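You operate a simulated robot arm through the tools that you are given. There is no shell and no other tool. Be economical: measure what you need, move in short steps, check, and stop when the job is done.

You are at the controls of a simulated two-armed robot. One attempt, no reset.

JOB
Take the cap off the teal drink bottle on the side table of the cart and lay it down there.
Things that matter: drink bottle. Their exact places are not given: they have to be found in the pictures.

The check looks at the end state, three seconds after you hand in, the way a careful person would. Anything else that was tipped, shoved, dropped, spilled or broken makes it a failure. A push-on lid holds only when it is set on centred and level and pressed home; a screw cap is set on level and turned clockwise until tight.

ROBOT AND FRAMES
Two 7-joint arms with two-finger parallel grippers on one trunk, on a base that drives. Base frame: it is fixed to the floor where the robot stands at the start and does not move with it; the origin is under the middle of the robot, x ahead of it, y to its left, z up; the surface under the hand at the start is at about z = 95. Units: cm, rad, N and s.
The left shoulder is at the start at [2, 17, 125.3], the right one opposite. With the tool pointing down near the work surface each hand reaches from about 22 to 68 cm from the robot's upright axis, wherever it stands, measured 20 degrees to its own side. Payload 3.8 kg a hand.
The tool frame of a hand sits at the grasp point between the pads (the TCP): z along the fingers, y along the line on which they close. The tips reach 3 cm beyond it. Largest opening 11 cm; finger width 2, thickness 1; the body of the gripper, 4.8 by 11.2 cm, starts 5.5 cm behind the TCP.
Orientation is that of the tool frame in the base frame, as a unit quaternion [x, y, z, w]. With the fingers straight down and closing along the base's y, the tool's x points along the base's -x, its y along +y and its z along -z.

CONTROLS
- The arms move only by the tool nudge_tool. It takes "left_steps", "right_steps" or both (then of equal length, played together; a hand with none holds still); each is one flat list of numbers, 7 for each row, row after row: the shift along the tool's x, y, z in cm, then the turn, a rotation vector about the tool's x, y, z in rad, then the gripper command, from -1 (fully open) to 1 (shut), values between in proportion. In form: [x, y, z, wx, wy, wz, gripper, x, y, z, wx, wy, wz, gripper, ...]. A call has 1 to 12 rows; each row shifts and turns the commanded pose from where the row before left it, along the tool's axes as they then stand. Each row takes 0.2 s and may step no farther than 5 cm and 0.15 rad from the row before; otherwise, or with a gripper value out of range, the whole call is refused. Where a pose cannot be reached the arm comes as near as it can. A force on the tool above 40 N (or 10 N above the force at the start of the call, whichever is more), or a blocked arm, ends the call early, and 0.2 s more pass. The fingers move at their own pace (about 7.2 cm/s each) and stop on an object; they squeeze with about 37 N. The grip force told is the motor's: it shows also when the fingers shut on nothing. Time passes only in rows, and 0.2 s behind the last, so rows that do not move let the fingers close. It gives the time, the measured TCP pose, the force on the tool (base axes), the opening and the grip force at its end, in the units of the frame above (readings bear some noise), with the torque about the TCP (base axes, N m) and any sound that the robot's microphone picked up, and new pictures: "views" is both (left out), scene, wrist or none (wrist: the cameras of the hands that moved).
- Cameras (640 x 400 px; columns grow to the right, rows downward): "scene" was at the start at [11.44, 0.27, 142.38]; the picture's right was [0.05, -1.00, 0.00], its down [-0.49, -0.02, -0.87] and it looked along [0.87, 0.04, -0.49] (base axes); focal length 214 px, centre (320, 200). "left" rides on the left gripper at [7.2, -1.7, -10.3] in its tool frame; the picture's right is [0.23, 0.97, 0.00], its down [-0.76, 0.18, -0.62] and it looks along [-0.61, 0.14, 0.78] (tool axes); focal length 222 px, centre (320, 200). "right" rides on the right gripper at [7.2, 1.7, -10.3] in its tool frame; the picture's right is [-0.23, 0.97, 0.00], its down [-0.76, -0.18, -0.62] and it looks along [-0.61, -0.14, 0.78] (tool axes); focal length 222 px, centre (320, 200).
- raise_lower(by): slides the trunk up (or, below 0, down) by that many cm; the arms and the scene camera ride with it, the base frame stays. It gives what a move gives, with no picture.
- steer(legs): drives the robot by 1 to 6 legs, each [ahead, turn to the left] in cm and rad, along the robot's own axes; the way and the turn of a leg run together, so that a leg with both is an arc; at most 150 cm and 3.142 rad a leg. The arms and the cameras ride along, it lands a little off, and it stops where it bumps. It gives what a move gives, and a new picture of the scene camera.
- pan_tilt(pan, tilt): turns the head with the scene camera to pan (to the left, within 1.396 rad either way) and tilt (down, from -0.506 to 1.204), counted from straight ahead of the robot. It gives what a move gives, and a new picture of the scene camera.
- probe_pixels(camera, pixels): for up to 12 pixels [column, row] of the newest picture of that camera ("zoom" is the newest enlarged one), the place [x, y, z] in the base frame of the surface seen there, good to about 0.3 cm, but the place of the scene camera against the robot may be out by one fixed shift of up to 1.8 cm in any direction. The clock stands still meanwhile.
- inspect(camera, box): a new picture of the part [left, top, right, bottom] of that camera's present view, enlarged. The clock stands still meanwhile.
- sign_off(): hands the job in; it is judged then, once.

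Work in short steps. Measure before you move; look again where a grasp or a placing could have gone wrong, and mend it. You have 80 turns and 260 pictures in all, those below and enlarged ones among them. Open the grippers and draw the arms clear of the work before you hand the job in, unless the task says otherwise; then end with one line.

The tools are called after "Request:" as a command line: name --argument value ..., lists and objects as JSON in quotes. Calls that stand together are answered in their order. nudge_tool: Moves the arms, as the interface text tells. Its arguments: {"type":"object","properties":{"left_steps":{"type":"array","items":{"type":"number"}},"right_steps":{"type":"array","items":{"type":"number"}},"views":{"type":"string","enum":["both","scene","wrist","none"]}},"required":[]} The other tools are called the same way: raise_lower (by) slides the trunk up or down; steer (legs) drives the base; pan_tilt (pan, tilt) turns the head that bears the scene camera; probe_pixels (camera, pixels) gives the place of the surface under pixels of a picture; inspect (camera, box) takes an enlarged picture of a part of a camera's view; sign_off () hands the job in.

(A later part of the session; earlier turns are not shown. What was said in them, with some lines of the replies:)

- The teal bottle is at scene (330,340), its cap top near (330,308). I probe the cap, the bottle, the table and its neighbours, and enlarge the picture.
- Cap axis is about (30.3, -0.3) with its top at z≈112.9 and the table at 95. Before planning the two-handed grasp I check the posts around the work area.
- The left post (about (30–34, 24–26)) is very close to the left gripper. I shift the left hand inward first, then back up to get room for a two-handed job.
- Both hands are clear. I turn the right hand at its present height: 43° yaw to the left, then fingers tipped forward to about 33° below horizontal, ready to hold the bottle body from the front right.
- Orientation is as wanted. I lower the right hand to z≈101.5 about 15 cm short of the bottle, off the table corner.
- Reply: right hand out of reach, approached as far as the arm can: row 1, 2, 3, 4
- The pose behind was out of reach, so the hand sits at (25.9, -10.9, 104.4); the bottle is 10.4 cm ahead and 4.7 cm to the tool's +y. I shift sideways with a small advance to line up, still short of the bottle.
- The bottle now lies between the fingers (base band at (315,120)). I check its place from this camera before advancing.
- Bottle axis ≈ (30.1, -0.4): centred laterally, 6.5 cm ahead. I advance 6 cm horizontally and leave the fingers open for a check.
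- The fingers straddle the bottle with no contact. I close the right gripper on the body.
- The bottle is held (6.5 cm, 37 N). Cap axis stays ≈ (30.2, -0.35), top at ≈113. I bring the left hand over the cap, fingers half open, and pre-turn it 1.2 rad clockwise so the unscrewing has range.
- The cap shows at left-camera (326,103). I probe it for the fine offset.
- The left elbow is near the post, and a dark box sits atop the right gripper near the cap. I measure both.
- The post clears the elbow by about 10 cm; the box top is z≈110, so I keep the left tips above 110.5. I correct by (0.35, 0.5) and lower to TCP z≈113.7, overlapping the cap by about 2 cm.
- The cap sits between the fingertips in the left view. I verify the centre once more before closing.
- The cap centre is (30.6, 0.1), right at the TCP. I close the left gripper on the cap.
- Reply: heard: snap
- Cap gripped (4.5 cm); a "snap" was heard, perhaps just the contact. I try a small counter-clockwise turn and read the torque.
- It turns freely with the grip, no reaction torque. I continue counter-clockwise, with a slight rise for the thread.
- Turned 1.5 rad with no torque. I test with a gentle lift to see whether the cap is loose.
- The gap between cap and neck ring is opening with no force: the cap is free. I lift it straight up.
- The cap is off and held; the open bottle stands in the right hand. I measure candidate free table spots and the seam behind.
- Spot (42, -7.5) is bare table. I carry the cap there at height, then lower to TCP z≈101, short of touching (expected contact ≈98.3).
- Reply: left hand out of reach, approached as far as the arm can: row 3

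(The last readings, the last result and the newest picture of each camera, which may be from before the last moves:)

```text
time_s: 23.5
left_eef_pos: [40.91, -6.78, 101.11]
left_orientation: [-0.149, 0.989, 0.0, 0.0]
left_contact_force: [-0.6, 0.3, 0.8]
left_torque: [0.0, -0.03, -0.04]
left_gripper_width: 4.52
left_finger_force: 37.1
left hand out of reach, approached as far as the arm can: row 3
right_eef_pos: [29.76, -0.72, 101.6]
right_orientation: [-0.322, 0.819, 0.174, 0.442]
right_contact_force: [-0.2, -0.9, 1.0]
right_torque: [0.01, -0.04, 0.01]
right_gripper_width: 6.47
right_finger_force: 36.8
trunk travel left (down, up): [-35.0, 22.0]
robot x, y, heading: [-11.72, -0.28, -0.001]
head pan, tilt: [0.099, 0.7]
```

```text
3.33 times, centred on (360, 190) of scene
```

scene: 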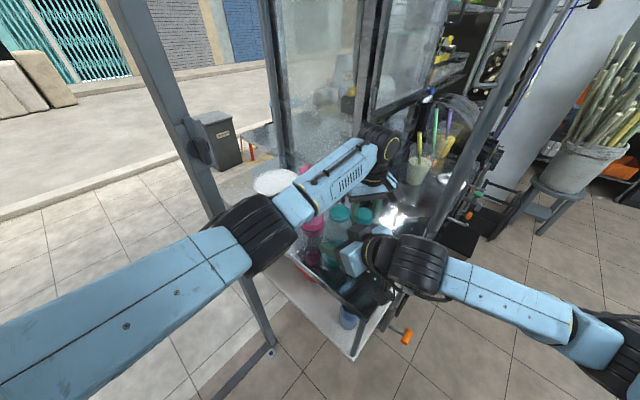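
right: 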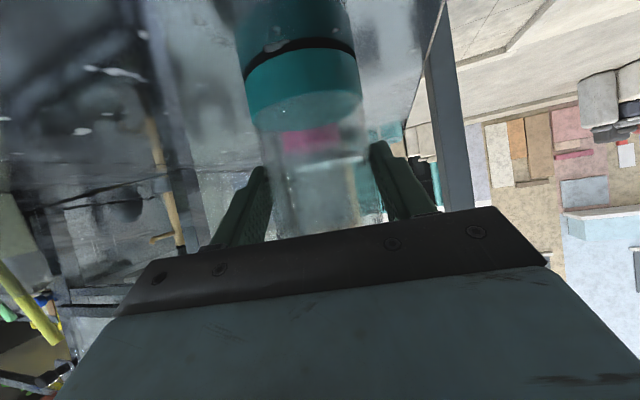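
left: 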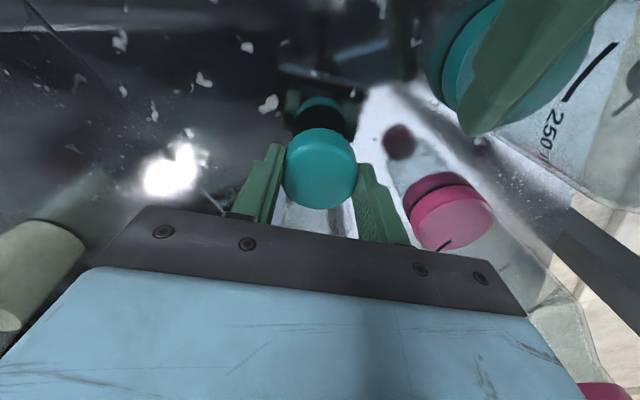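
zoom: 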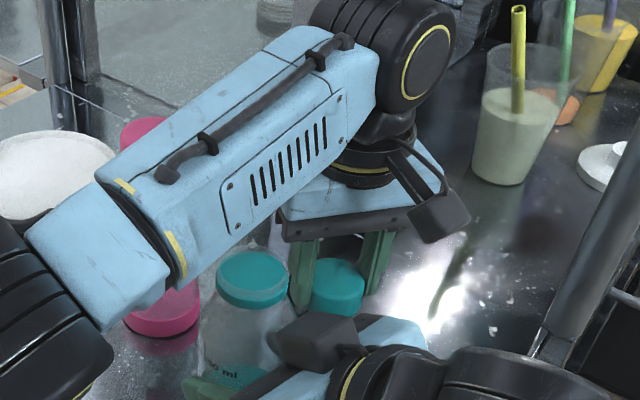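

Before the last 2.7 cm I check the forearm's height over the bottles.

Request:
probe_pixels --camera "zoom" --pixels '[[150, 200], [210, 265], [280, 220], [330, 180], [185, 290], [370, 120], [140, 320], [120, 60], [340, 280], [250, 300], [160, 130]]'

Request:
pan_tilt --pan 0.3 --tilt 0.9

```text
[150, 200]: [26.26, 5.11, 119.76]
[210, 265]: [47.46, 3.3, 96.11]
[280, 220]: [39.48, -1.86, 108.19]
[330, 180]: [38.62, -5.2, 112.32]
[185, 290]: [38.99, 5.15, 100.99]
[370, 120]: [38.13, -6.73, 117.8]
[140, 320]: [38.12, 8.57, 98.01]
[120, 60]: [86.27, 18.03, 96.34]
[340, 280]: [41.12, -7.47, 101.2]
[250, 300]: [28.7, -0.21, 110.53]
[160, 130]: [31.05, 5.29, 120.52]
```

```text
time_s: 24.2
left_eef_pos: [40.99, -6.79, 101.21]
left_orientation: [-0.15, 0.989, 0.0, 0.0]
left_contact_force: [0.3, -0.4, -0.4]
left_torque: [0.0, -0.01, -0.03]
left_gripper_width: 4.49
left_finger_force: 36.8
right_eef_pos: [29.8, -0.81, 101.63]
right_orientation: [-0.322, 0.819, 0.175, 0.441]
right_contact_force: [-0.6, 0.0, 1.1]
right_torque: [-0.02, -0.02, -0.01]
right_gripper_width: 6.45
right_finger_force: 36.3
trunk travel left (down, up): [-35.0, 22.0]
robot x, y, heading: [-11.87, -0.4, -0.007]
head pan, tilt: [0.3, 0.901]
```

scene: 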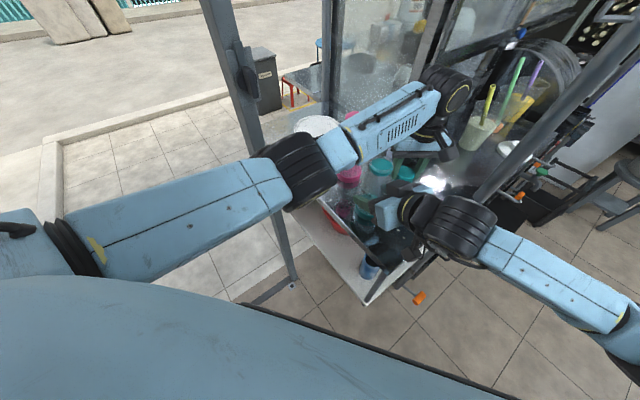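

The forearm passes above the teal bottle's neck. I probe its lower edge to get the clearance.

Request:
inspect --camera "scene" --box '[290, 70, 450, 230]'

Request:
probe_pixels --camera "scene" --pixels '[[345, 162], [352, 159], [365, 155], [380, 148], [395, 140], [410, 132], [310, 205], [330, 185], [337, 168], [378, 165]]'

```text
2.50 times, centred on (370, 150) of scene
```

zoom: 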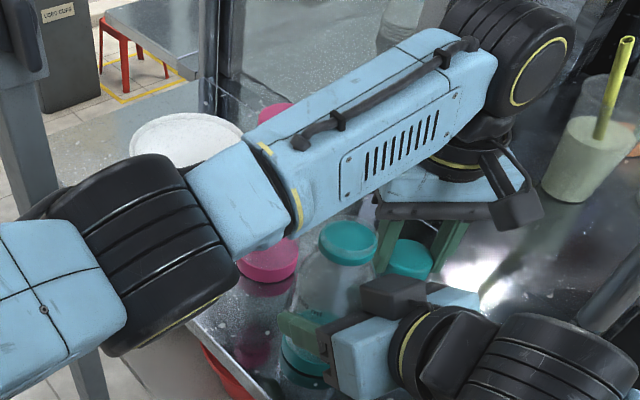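

```text
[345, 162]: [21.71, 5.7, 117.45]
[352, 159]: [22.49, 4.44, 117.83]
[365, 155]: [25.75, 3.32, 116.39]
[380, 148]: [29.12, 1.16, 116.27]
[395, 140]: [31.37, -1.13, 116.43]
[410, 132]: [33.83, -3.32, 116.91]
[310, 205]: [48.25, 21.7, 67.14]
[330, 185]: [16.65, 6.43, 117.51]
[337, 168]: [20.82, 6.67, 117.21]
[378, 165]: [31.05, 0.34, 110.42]
```

The lower edge is z≈116 against a bottle top of ≈110, enough for 2.8 cm more. I lower the cap in small steps until it touches.

Request:
nudge_tool --left_steps '[0, 0, 0.8, 0, 0, 0, 1, 0, 0, 0.8, 0, 0, 0, 1, 0, 0, 0.4, 0, 0, 0, 1, 0, 0, 0.3, 0, 0, 0, 1]' --views "both"

Request:
inspect --camera "left" --box '[220, 70, 420, 230]'

```text
time_s: 25.2
left_eef_pos: [41.0, -6.81, 98.89]
left_orientation: [-0.149, 0.989, 0.001, 0.0]
left_contact_force: [-1.0, -0.6, -0.1]
left_torque: [-0.01, -0.02, -0.01]
left_gripper_width: 4.5
left_finger_force: 37.4
right_eef_pos: [29.74, -0.68, 101.58]
right_orientation: [-0.322, 0.819, 0.175, 0.442]
right_contact_force: [0.6, -0.4, 0.1]
right_torque: [-0.01, -0.01, -0.06]
right_gripper_width: 6.46
right_finger_force: 37.1
trunk travel left (down, up): [-35.0, 22.0]
robot x, y, heading: [-11.97, 0.0, 0.003]
head pan, tilt: [0.3, 0.901]
```

scene: 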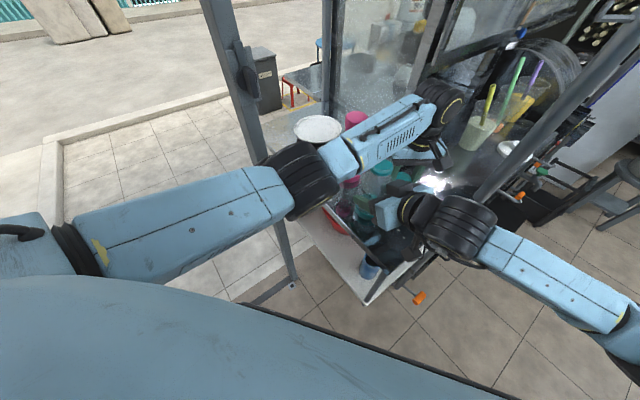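
left: 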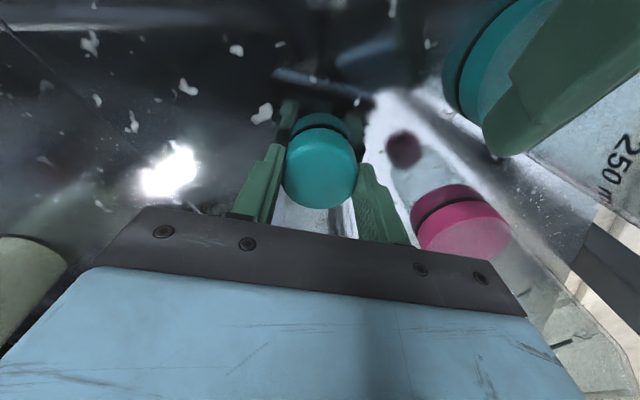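

```text
2.50 times, centred on (320, 150) of left
```

zoom: 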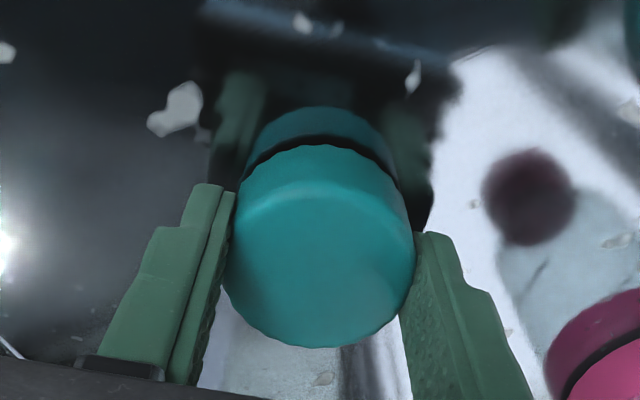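

The reflection shows only a small gap left under the cap. I lower on in 0.15 cm steps watching the force.

Request:
nudge_tool --left_steps '[0, 0, 0.15, 0, 0, 0, 1, 0, 0, 0.15, 0, 0, 0, 1, 0, 0, 0.15, 0, 0, 0, 1]' --views "wrist"

Request:
inspect --camera "left" --box '[220, 70, 420, 230]'

```text
time_s: 26.0
left_eef_pos: [41.13, -6.72, 98.66]
left_orientation: [-0.15, 0.989, -0.001, 0.001]
left_contact_force: [0.8, 0.9, 8.4]
left_torque: [0.06, -0.02, 0.04]
left_gripper_width: 4.53
left_finger_force: 36.9
right_eef_pos: [29.68, -0.82, 101.68]
right_orientation: [-0.322, 0.819, 0.174, 0.442]
right_contact_force: [-0.2, 0.4, 0.1]
right_torque: [-0.01, 0.01, 0.01]
right_gripper_width: 6.43
right_finger_force: 36.7
trunk travel left (down, up): [-35.0, 22.0]
robot x, y, heading: [-12.13, 0.16, 0.003]
head pan, tilt: [0.3, 0.901]
```

left: 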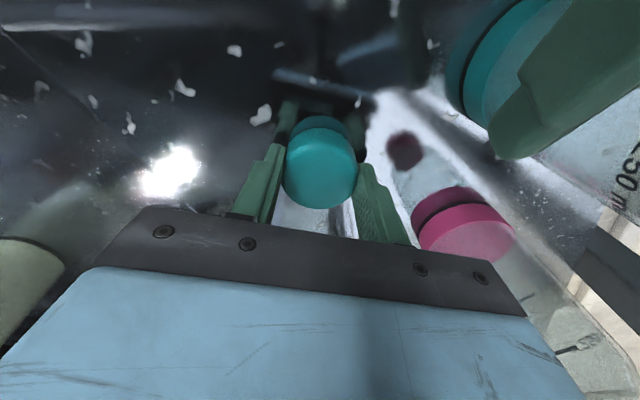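

```text
2.50 times, centred on (320, 150) of left
```

zoom: 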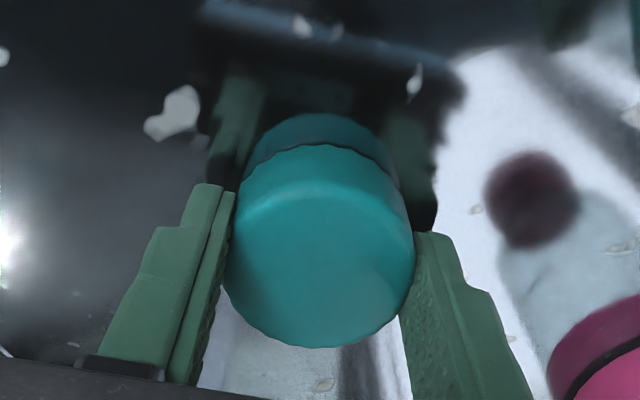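

Contact at 8 N; the cap stands on the table. I ease up a hair, open the fingers moderately, and rise.

Request:
nudge_tool --left_steps '[0, 0, -0.15, 0, 0, 0, 1, 0, 0, 0, 0, 0, 0, 0.05, 0, 0, 0, 0, 0, 0, -0.3, 0, 0, 0, 0, 0, 0, -0.3, 0, 0, -1, 0, 0, 0, -0.3, 0, 0, -3, 0, 0, 0, -0.3, 0, 0, -4, 0, 0, 0, -0.3, 0, 0, -5, 0, 0, 0, -0.3, 0, 0, -5, 0, 0, 0, -0.3, 0, 0, -5, 0, 0, 0, -0.3]' --views "both"

```text
time_s: 28.2
left_eef_pos: [40.97, -6.92, 121.68]
left_orientation: [-0.15, 0.989, -0.001, 0.0]
left_contact_force: [0.6, -0.5, 0.4]
left_torque: [0.03, -0.02, 0.03]
left_gripper_width: 7.16
left_finger_force: 0.1
right_eef_pos: [29.56, -0.69, 101.66]
right_orientation: [-0.322, 0.819, 0.174, 0.442]
right_contact_force: [-0.3, -0.2, 0.1]
right_torque: [-0.01, 0.0, -0.01]
right_gripper_width: 6.45
right_finger_force: 37.5
trunk travel left (down, up): [-35.0, 22.0]
robot x, y, heading: [-11.62, 0.08, 0.004]
head pan, tilt: [0.3, 0.901]
```

scene: 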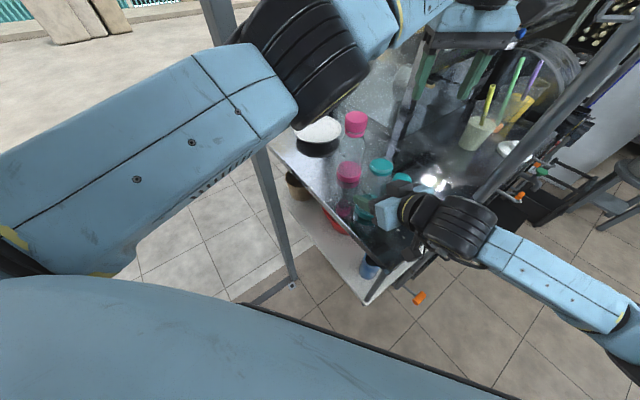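
left: 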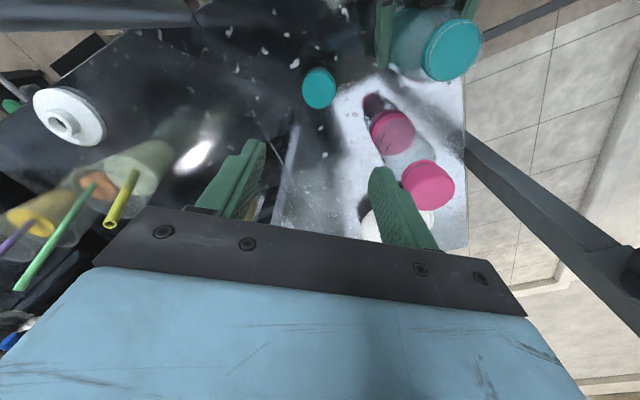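

The cap stands on the table at left (320,88). The bottle mouth still looks teal at (452,50), so I enlarge it.

Request:
inspect --camera "left" --box '[280, 0, 500, 140]'

Request:
inspect --camera "scene" --box '[340, 140, 440, 220]'

Request:
probe_pixels --camera "left" --pixels '[[452, 50], [432, 50], [320, 88], [428, 185]]'

```text
2.86 times, centred on (390, 70) of left
```

zoom: 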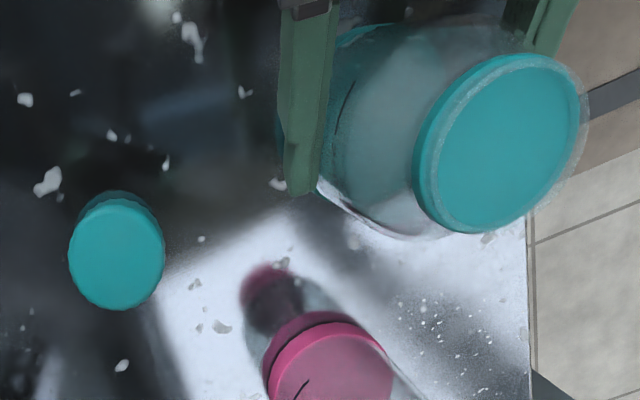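

```text
5.00 times, centred on (390, 180) of scene
```

zoom: 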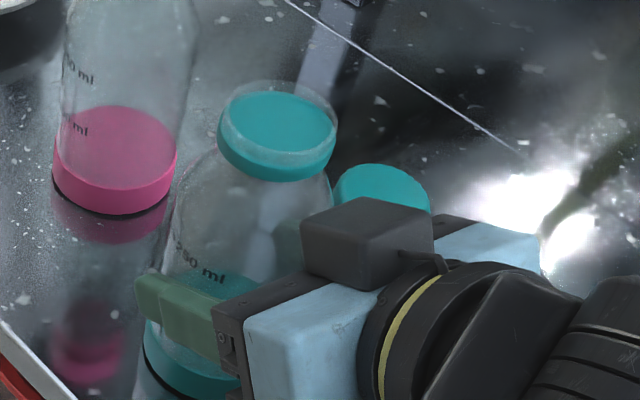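

```text
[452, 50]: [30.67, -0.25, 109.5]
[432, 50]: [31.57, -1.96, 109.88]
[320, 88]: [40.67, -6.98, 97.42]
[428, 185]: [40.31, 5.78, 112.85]
```

That teal disc is the bottle's own neck (top z≈109.7), with the cap (top 97.4) standing beside it. Now I open the right hand and draw it straight back from the bottle.

Request:
nudge_tool --right_steps '[0, 0, 0, 0, 0, 0, 0.0, 0, 0, 0, 0, 0, 0, -0.5, 0, 0, 0, 0, 0, 0, -1, 0, 0, 0, 0, 0, 0, -1, 0.54, 0, -0.84, 0, 0, 0, -1, 1.09, 0, -1.68, 0, 0, 0, -1, 1.09, 0, -1.68, 0, 0, 0, -1, 0.7, 0, -1.1, 0, 0, 0, -1]' --views "both"

Request:
inspect --camera "scene" --box '[320, 110, 460, 230]'

```text
time_s: 30.0
left_eef_pos: [41.02, -6.86, 121.55]
left_orientation: [-0.149, 0.989, 0.0, 0.0]
left_contact_force: [-0.3, -0.5, -0.3]
left_torque: [0.04, -0.01, 0.02]
left_gripper_width: 7.14
left_finger_force: 0.1
right_eef_pos: [25.07, -5.18, 101.69]
right_orientation: [-0.322, 0.819, 0.174, 0.441]
right_contact_force: [0.6, 0.5, 0.5]
right_torque: [-0.04, 0.03, 0.0]
right_gripper_width: 11.0
right_finger_force: 0.1
trunk travel left (down, up): [-35.0, 22.0]
robot x, y, heading: [-11.68, 0.24, -0.001]
head pan, tilt: [0.3, 0.901]
```

scene: 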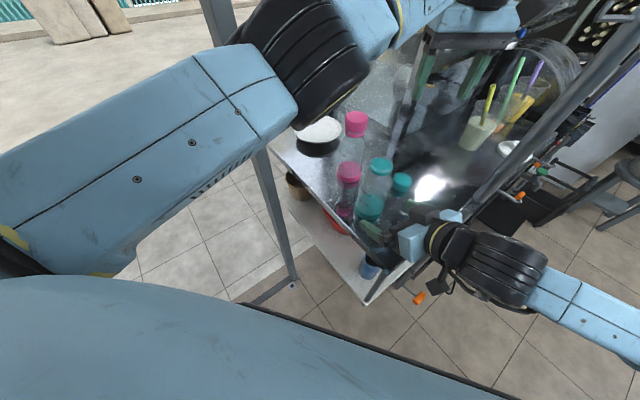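
right: 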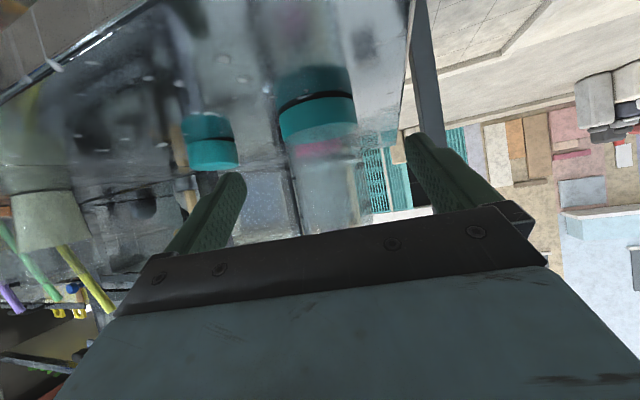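

```text
3.33 times, centred on (390, 170) of scene
```

zoom: 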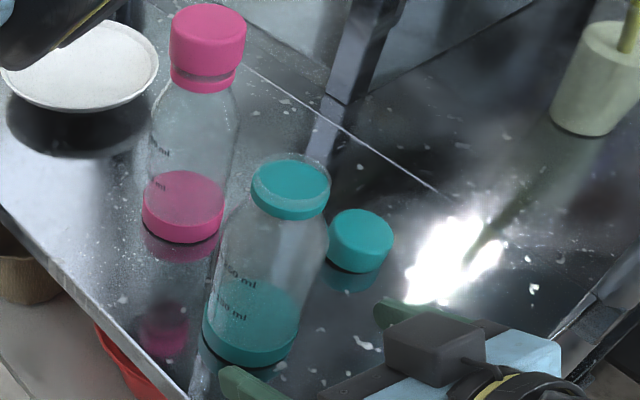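

Bottle upright, cap flat beside it, neighbours untouched. I draw the right hand off sideways and up, and raise the left hand up and back.

Request:
nudge_tool --left_steps '[0, 0, -4, 0, 0, 0, -0.3, 0, 0, -4, 0, 0, 0, -0.3, 0, 0, -4, 0, 0, 0, -0.3, 2.1, 4.4, 0, 0, 0, 0, -0.3, 2.1, 4.4, 0, 0, 0, 0, -0.3, 2.1, 4.4, 0, 0, 0, 0, -1, 0, 0, 0, 0, 0, 0, -1]' --right_steps '[0, -1.5, -1, 0, 0, 0, -1, 0, -2, -1, 0, 0, 0, -1, 0, -2, -1, 0, 0, 0, -1, 0, -1, -1, 0, 0, 0, -1, -2.5, 0, -1.6, 0, 0, 0, -1, -2.5, 0, -1.6, 0, 0, 0, -1, 0, 0, 0, 0, 0, 0, -1]' --views "both"

Request:
pan_tilt --pan 0.0 --tilt 0.9

Request:
inspect --camera "scene" --box '[200, 70, 460, 260]'

```text
time_s: 31.6
left_eef_pos: [29.47, 5.0, 130.25]
left_orientation: [-0.15, 0.989, 0.0, 0.0]
left_contact_force: [-0.2, -0.9, 0.6]
left_torque: [0.05, 0.0, 0.02]
left_gripper_width: 10.99
left_finger_force: 0.4
left hand out of reach, approached as far as the arm can: row 1, 2, 3
right_eef_pos: [27.09, -12.19, 109.87]
right_orientation: [-0.321, 0.819, 0.175, 0.443]
right_contact_force: [-0.4, -0.4, -0.8]
right_torque: [0.02, 0.0, 0.01]
right_gripper_width: 10.99
right_finger_force: 0.1
trunk travel left (down, up): [-35.0, 22.0]
robot x, y, heading: [-11.79, 0.13, 0.001]
head pan, tilt: [0.3, 0.901]
```

scene: 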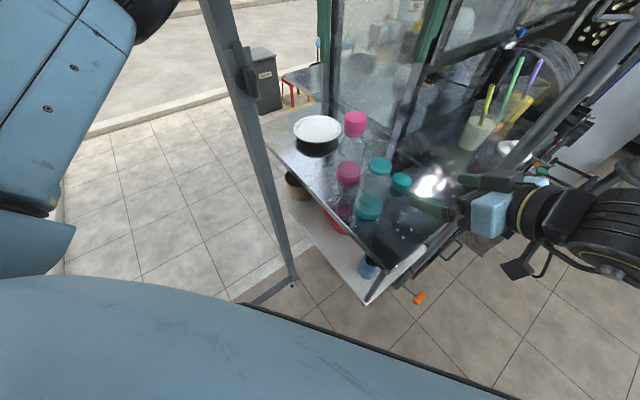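
right: 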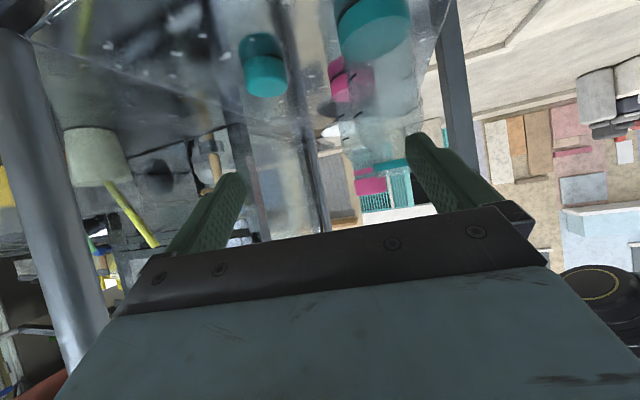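
left: 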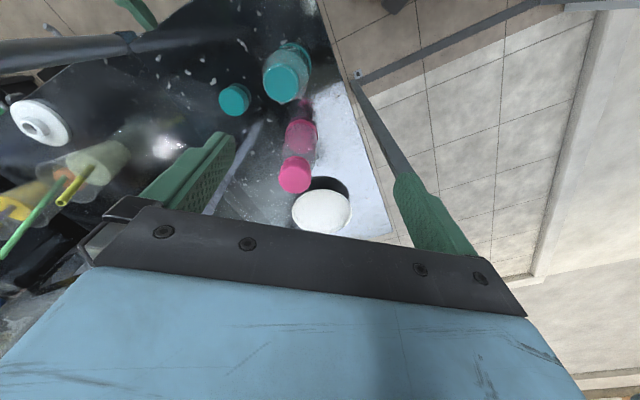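

```text
time_s: 32.4
left_eef_pos: [29.55, 5.22, 130.25]
left_orientation: [-0.149, 0.989, 0.0, 0.0]
left_contact_force: [-0.3, -0.3, -0.5]
left_torque: [-0.01, 0.0, 0.0]
left_gripper_width: 10.99
left_finger_force: 0.2
right_eef_pos: [27.18, -12.04, 109.93]
right_orientation: [-0.322, 0.819, 0.174, 0.442]
right_contact_force: [0.0, 0.2, 0.5]
right_torque: [-0.03, -0.01, -0.02]
right_gripper_width: 11.02
right_finger_force: 0.2
trunk travel left (down, up): [-35.0, 22.0]
robot x, y, heading: [-12.18, -0.14, 0.001]
head pan, tilt: [0.0, 0.901]
```

scene: 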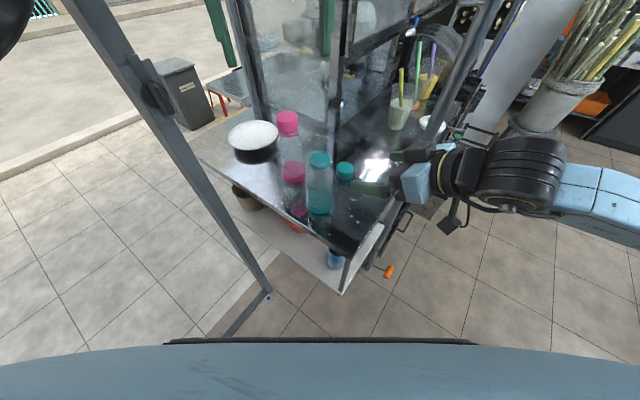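

```text
2.11 times, centred on (330, 165) of scene
```

zoom: 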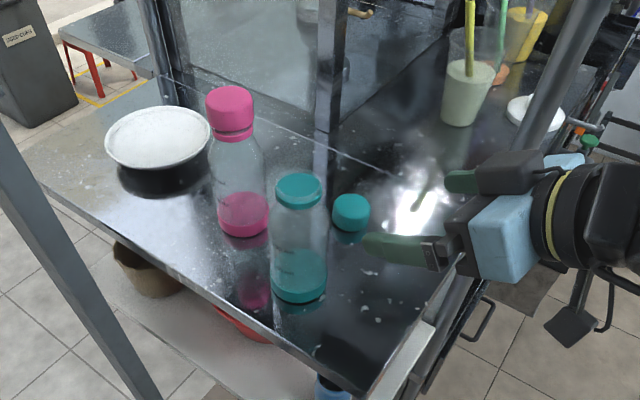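

Everything stands as wanted; I raise the right hand a further 12 cm to be well clear.

Request:
nudge_tool --right_steps '[-3.3, 0, -2.2, 0, 0, 0, -1, -3.3, 0, -2.2, 0, 0, 0, -1, -3.3, 0, -2.2, 0, 0, 0, -1]' --views "scene"

```text
time_s: 33.2
left_eef_pos: [29.58, 5.25, 130.25]
left_orientation: [-0.15, 0.989, 0.0, -0.001]
left_contact_force: [0.0, -0.3, -0.7]
left_torque: [0.0, -0.04, -0.02]
left_gripper_width: 10.99
left_finger_force: 0.1
right_eef_pos: [26.96, -12.04, 121.73]
right_orientation: [-0.322, 0.819, 0.175, 0.442]
right_contact_force: [0.3, 0.1, -0.4]
right_torque: [0.02, 0.01, 0.01]
right_gripper_width: 11.01
right_finger_force: 0.2
trunk travel left (down, up): [-35.0, 22.0]
robot x, y, heading: [-11.79, 0.16, -0.003]
head pan, tilt: [0.0, 0.901]
```

scene: 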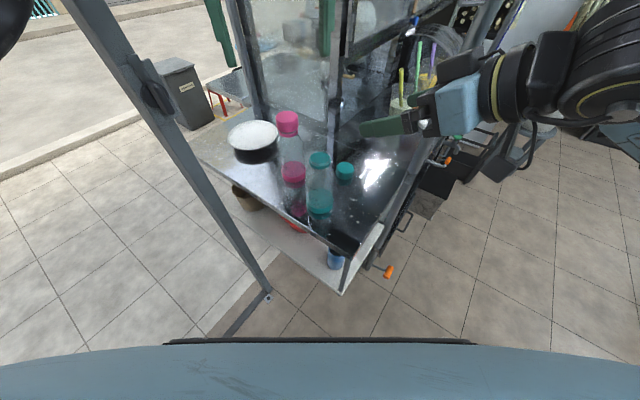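

Cap at (344,170) on the table, bottle upright at (320,185), both hands open and clear. I hand in.

Request:
sign_off

```text
The job is handed in.
```

The teal bottle's cap is off and lying flat on the side table next to the bottle; the bottle is still upright and nothing else was touched.
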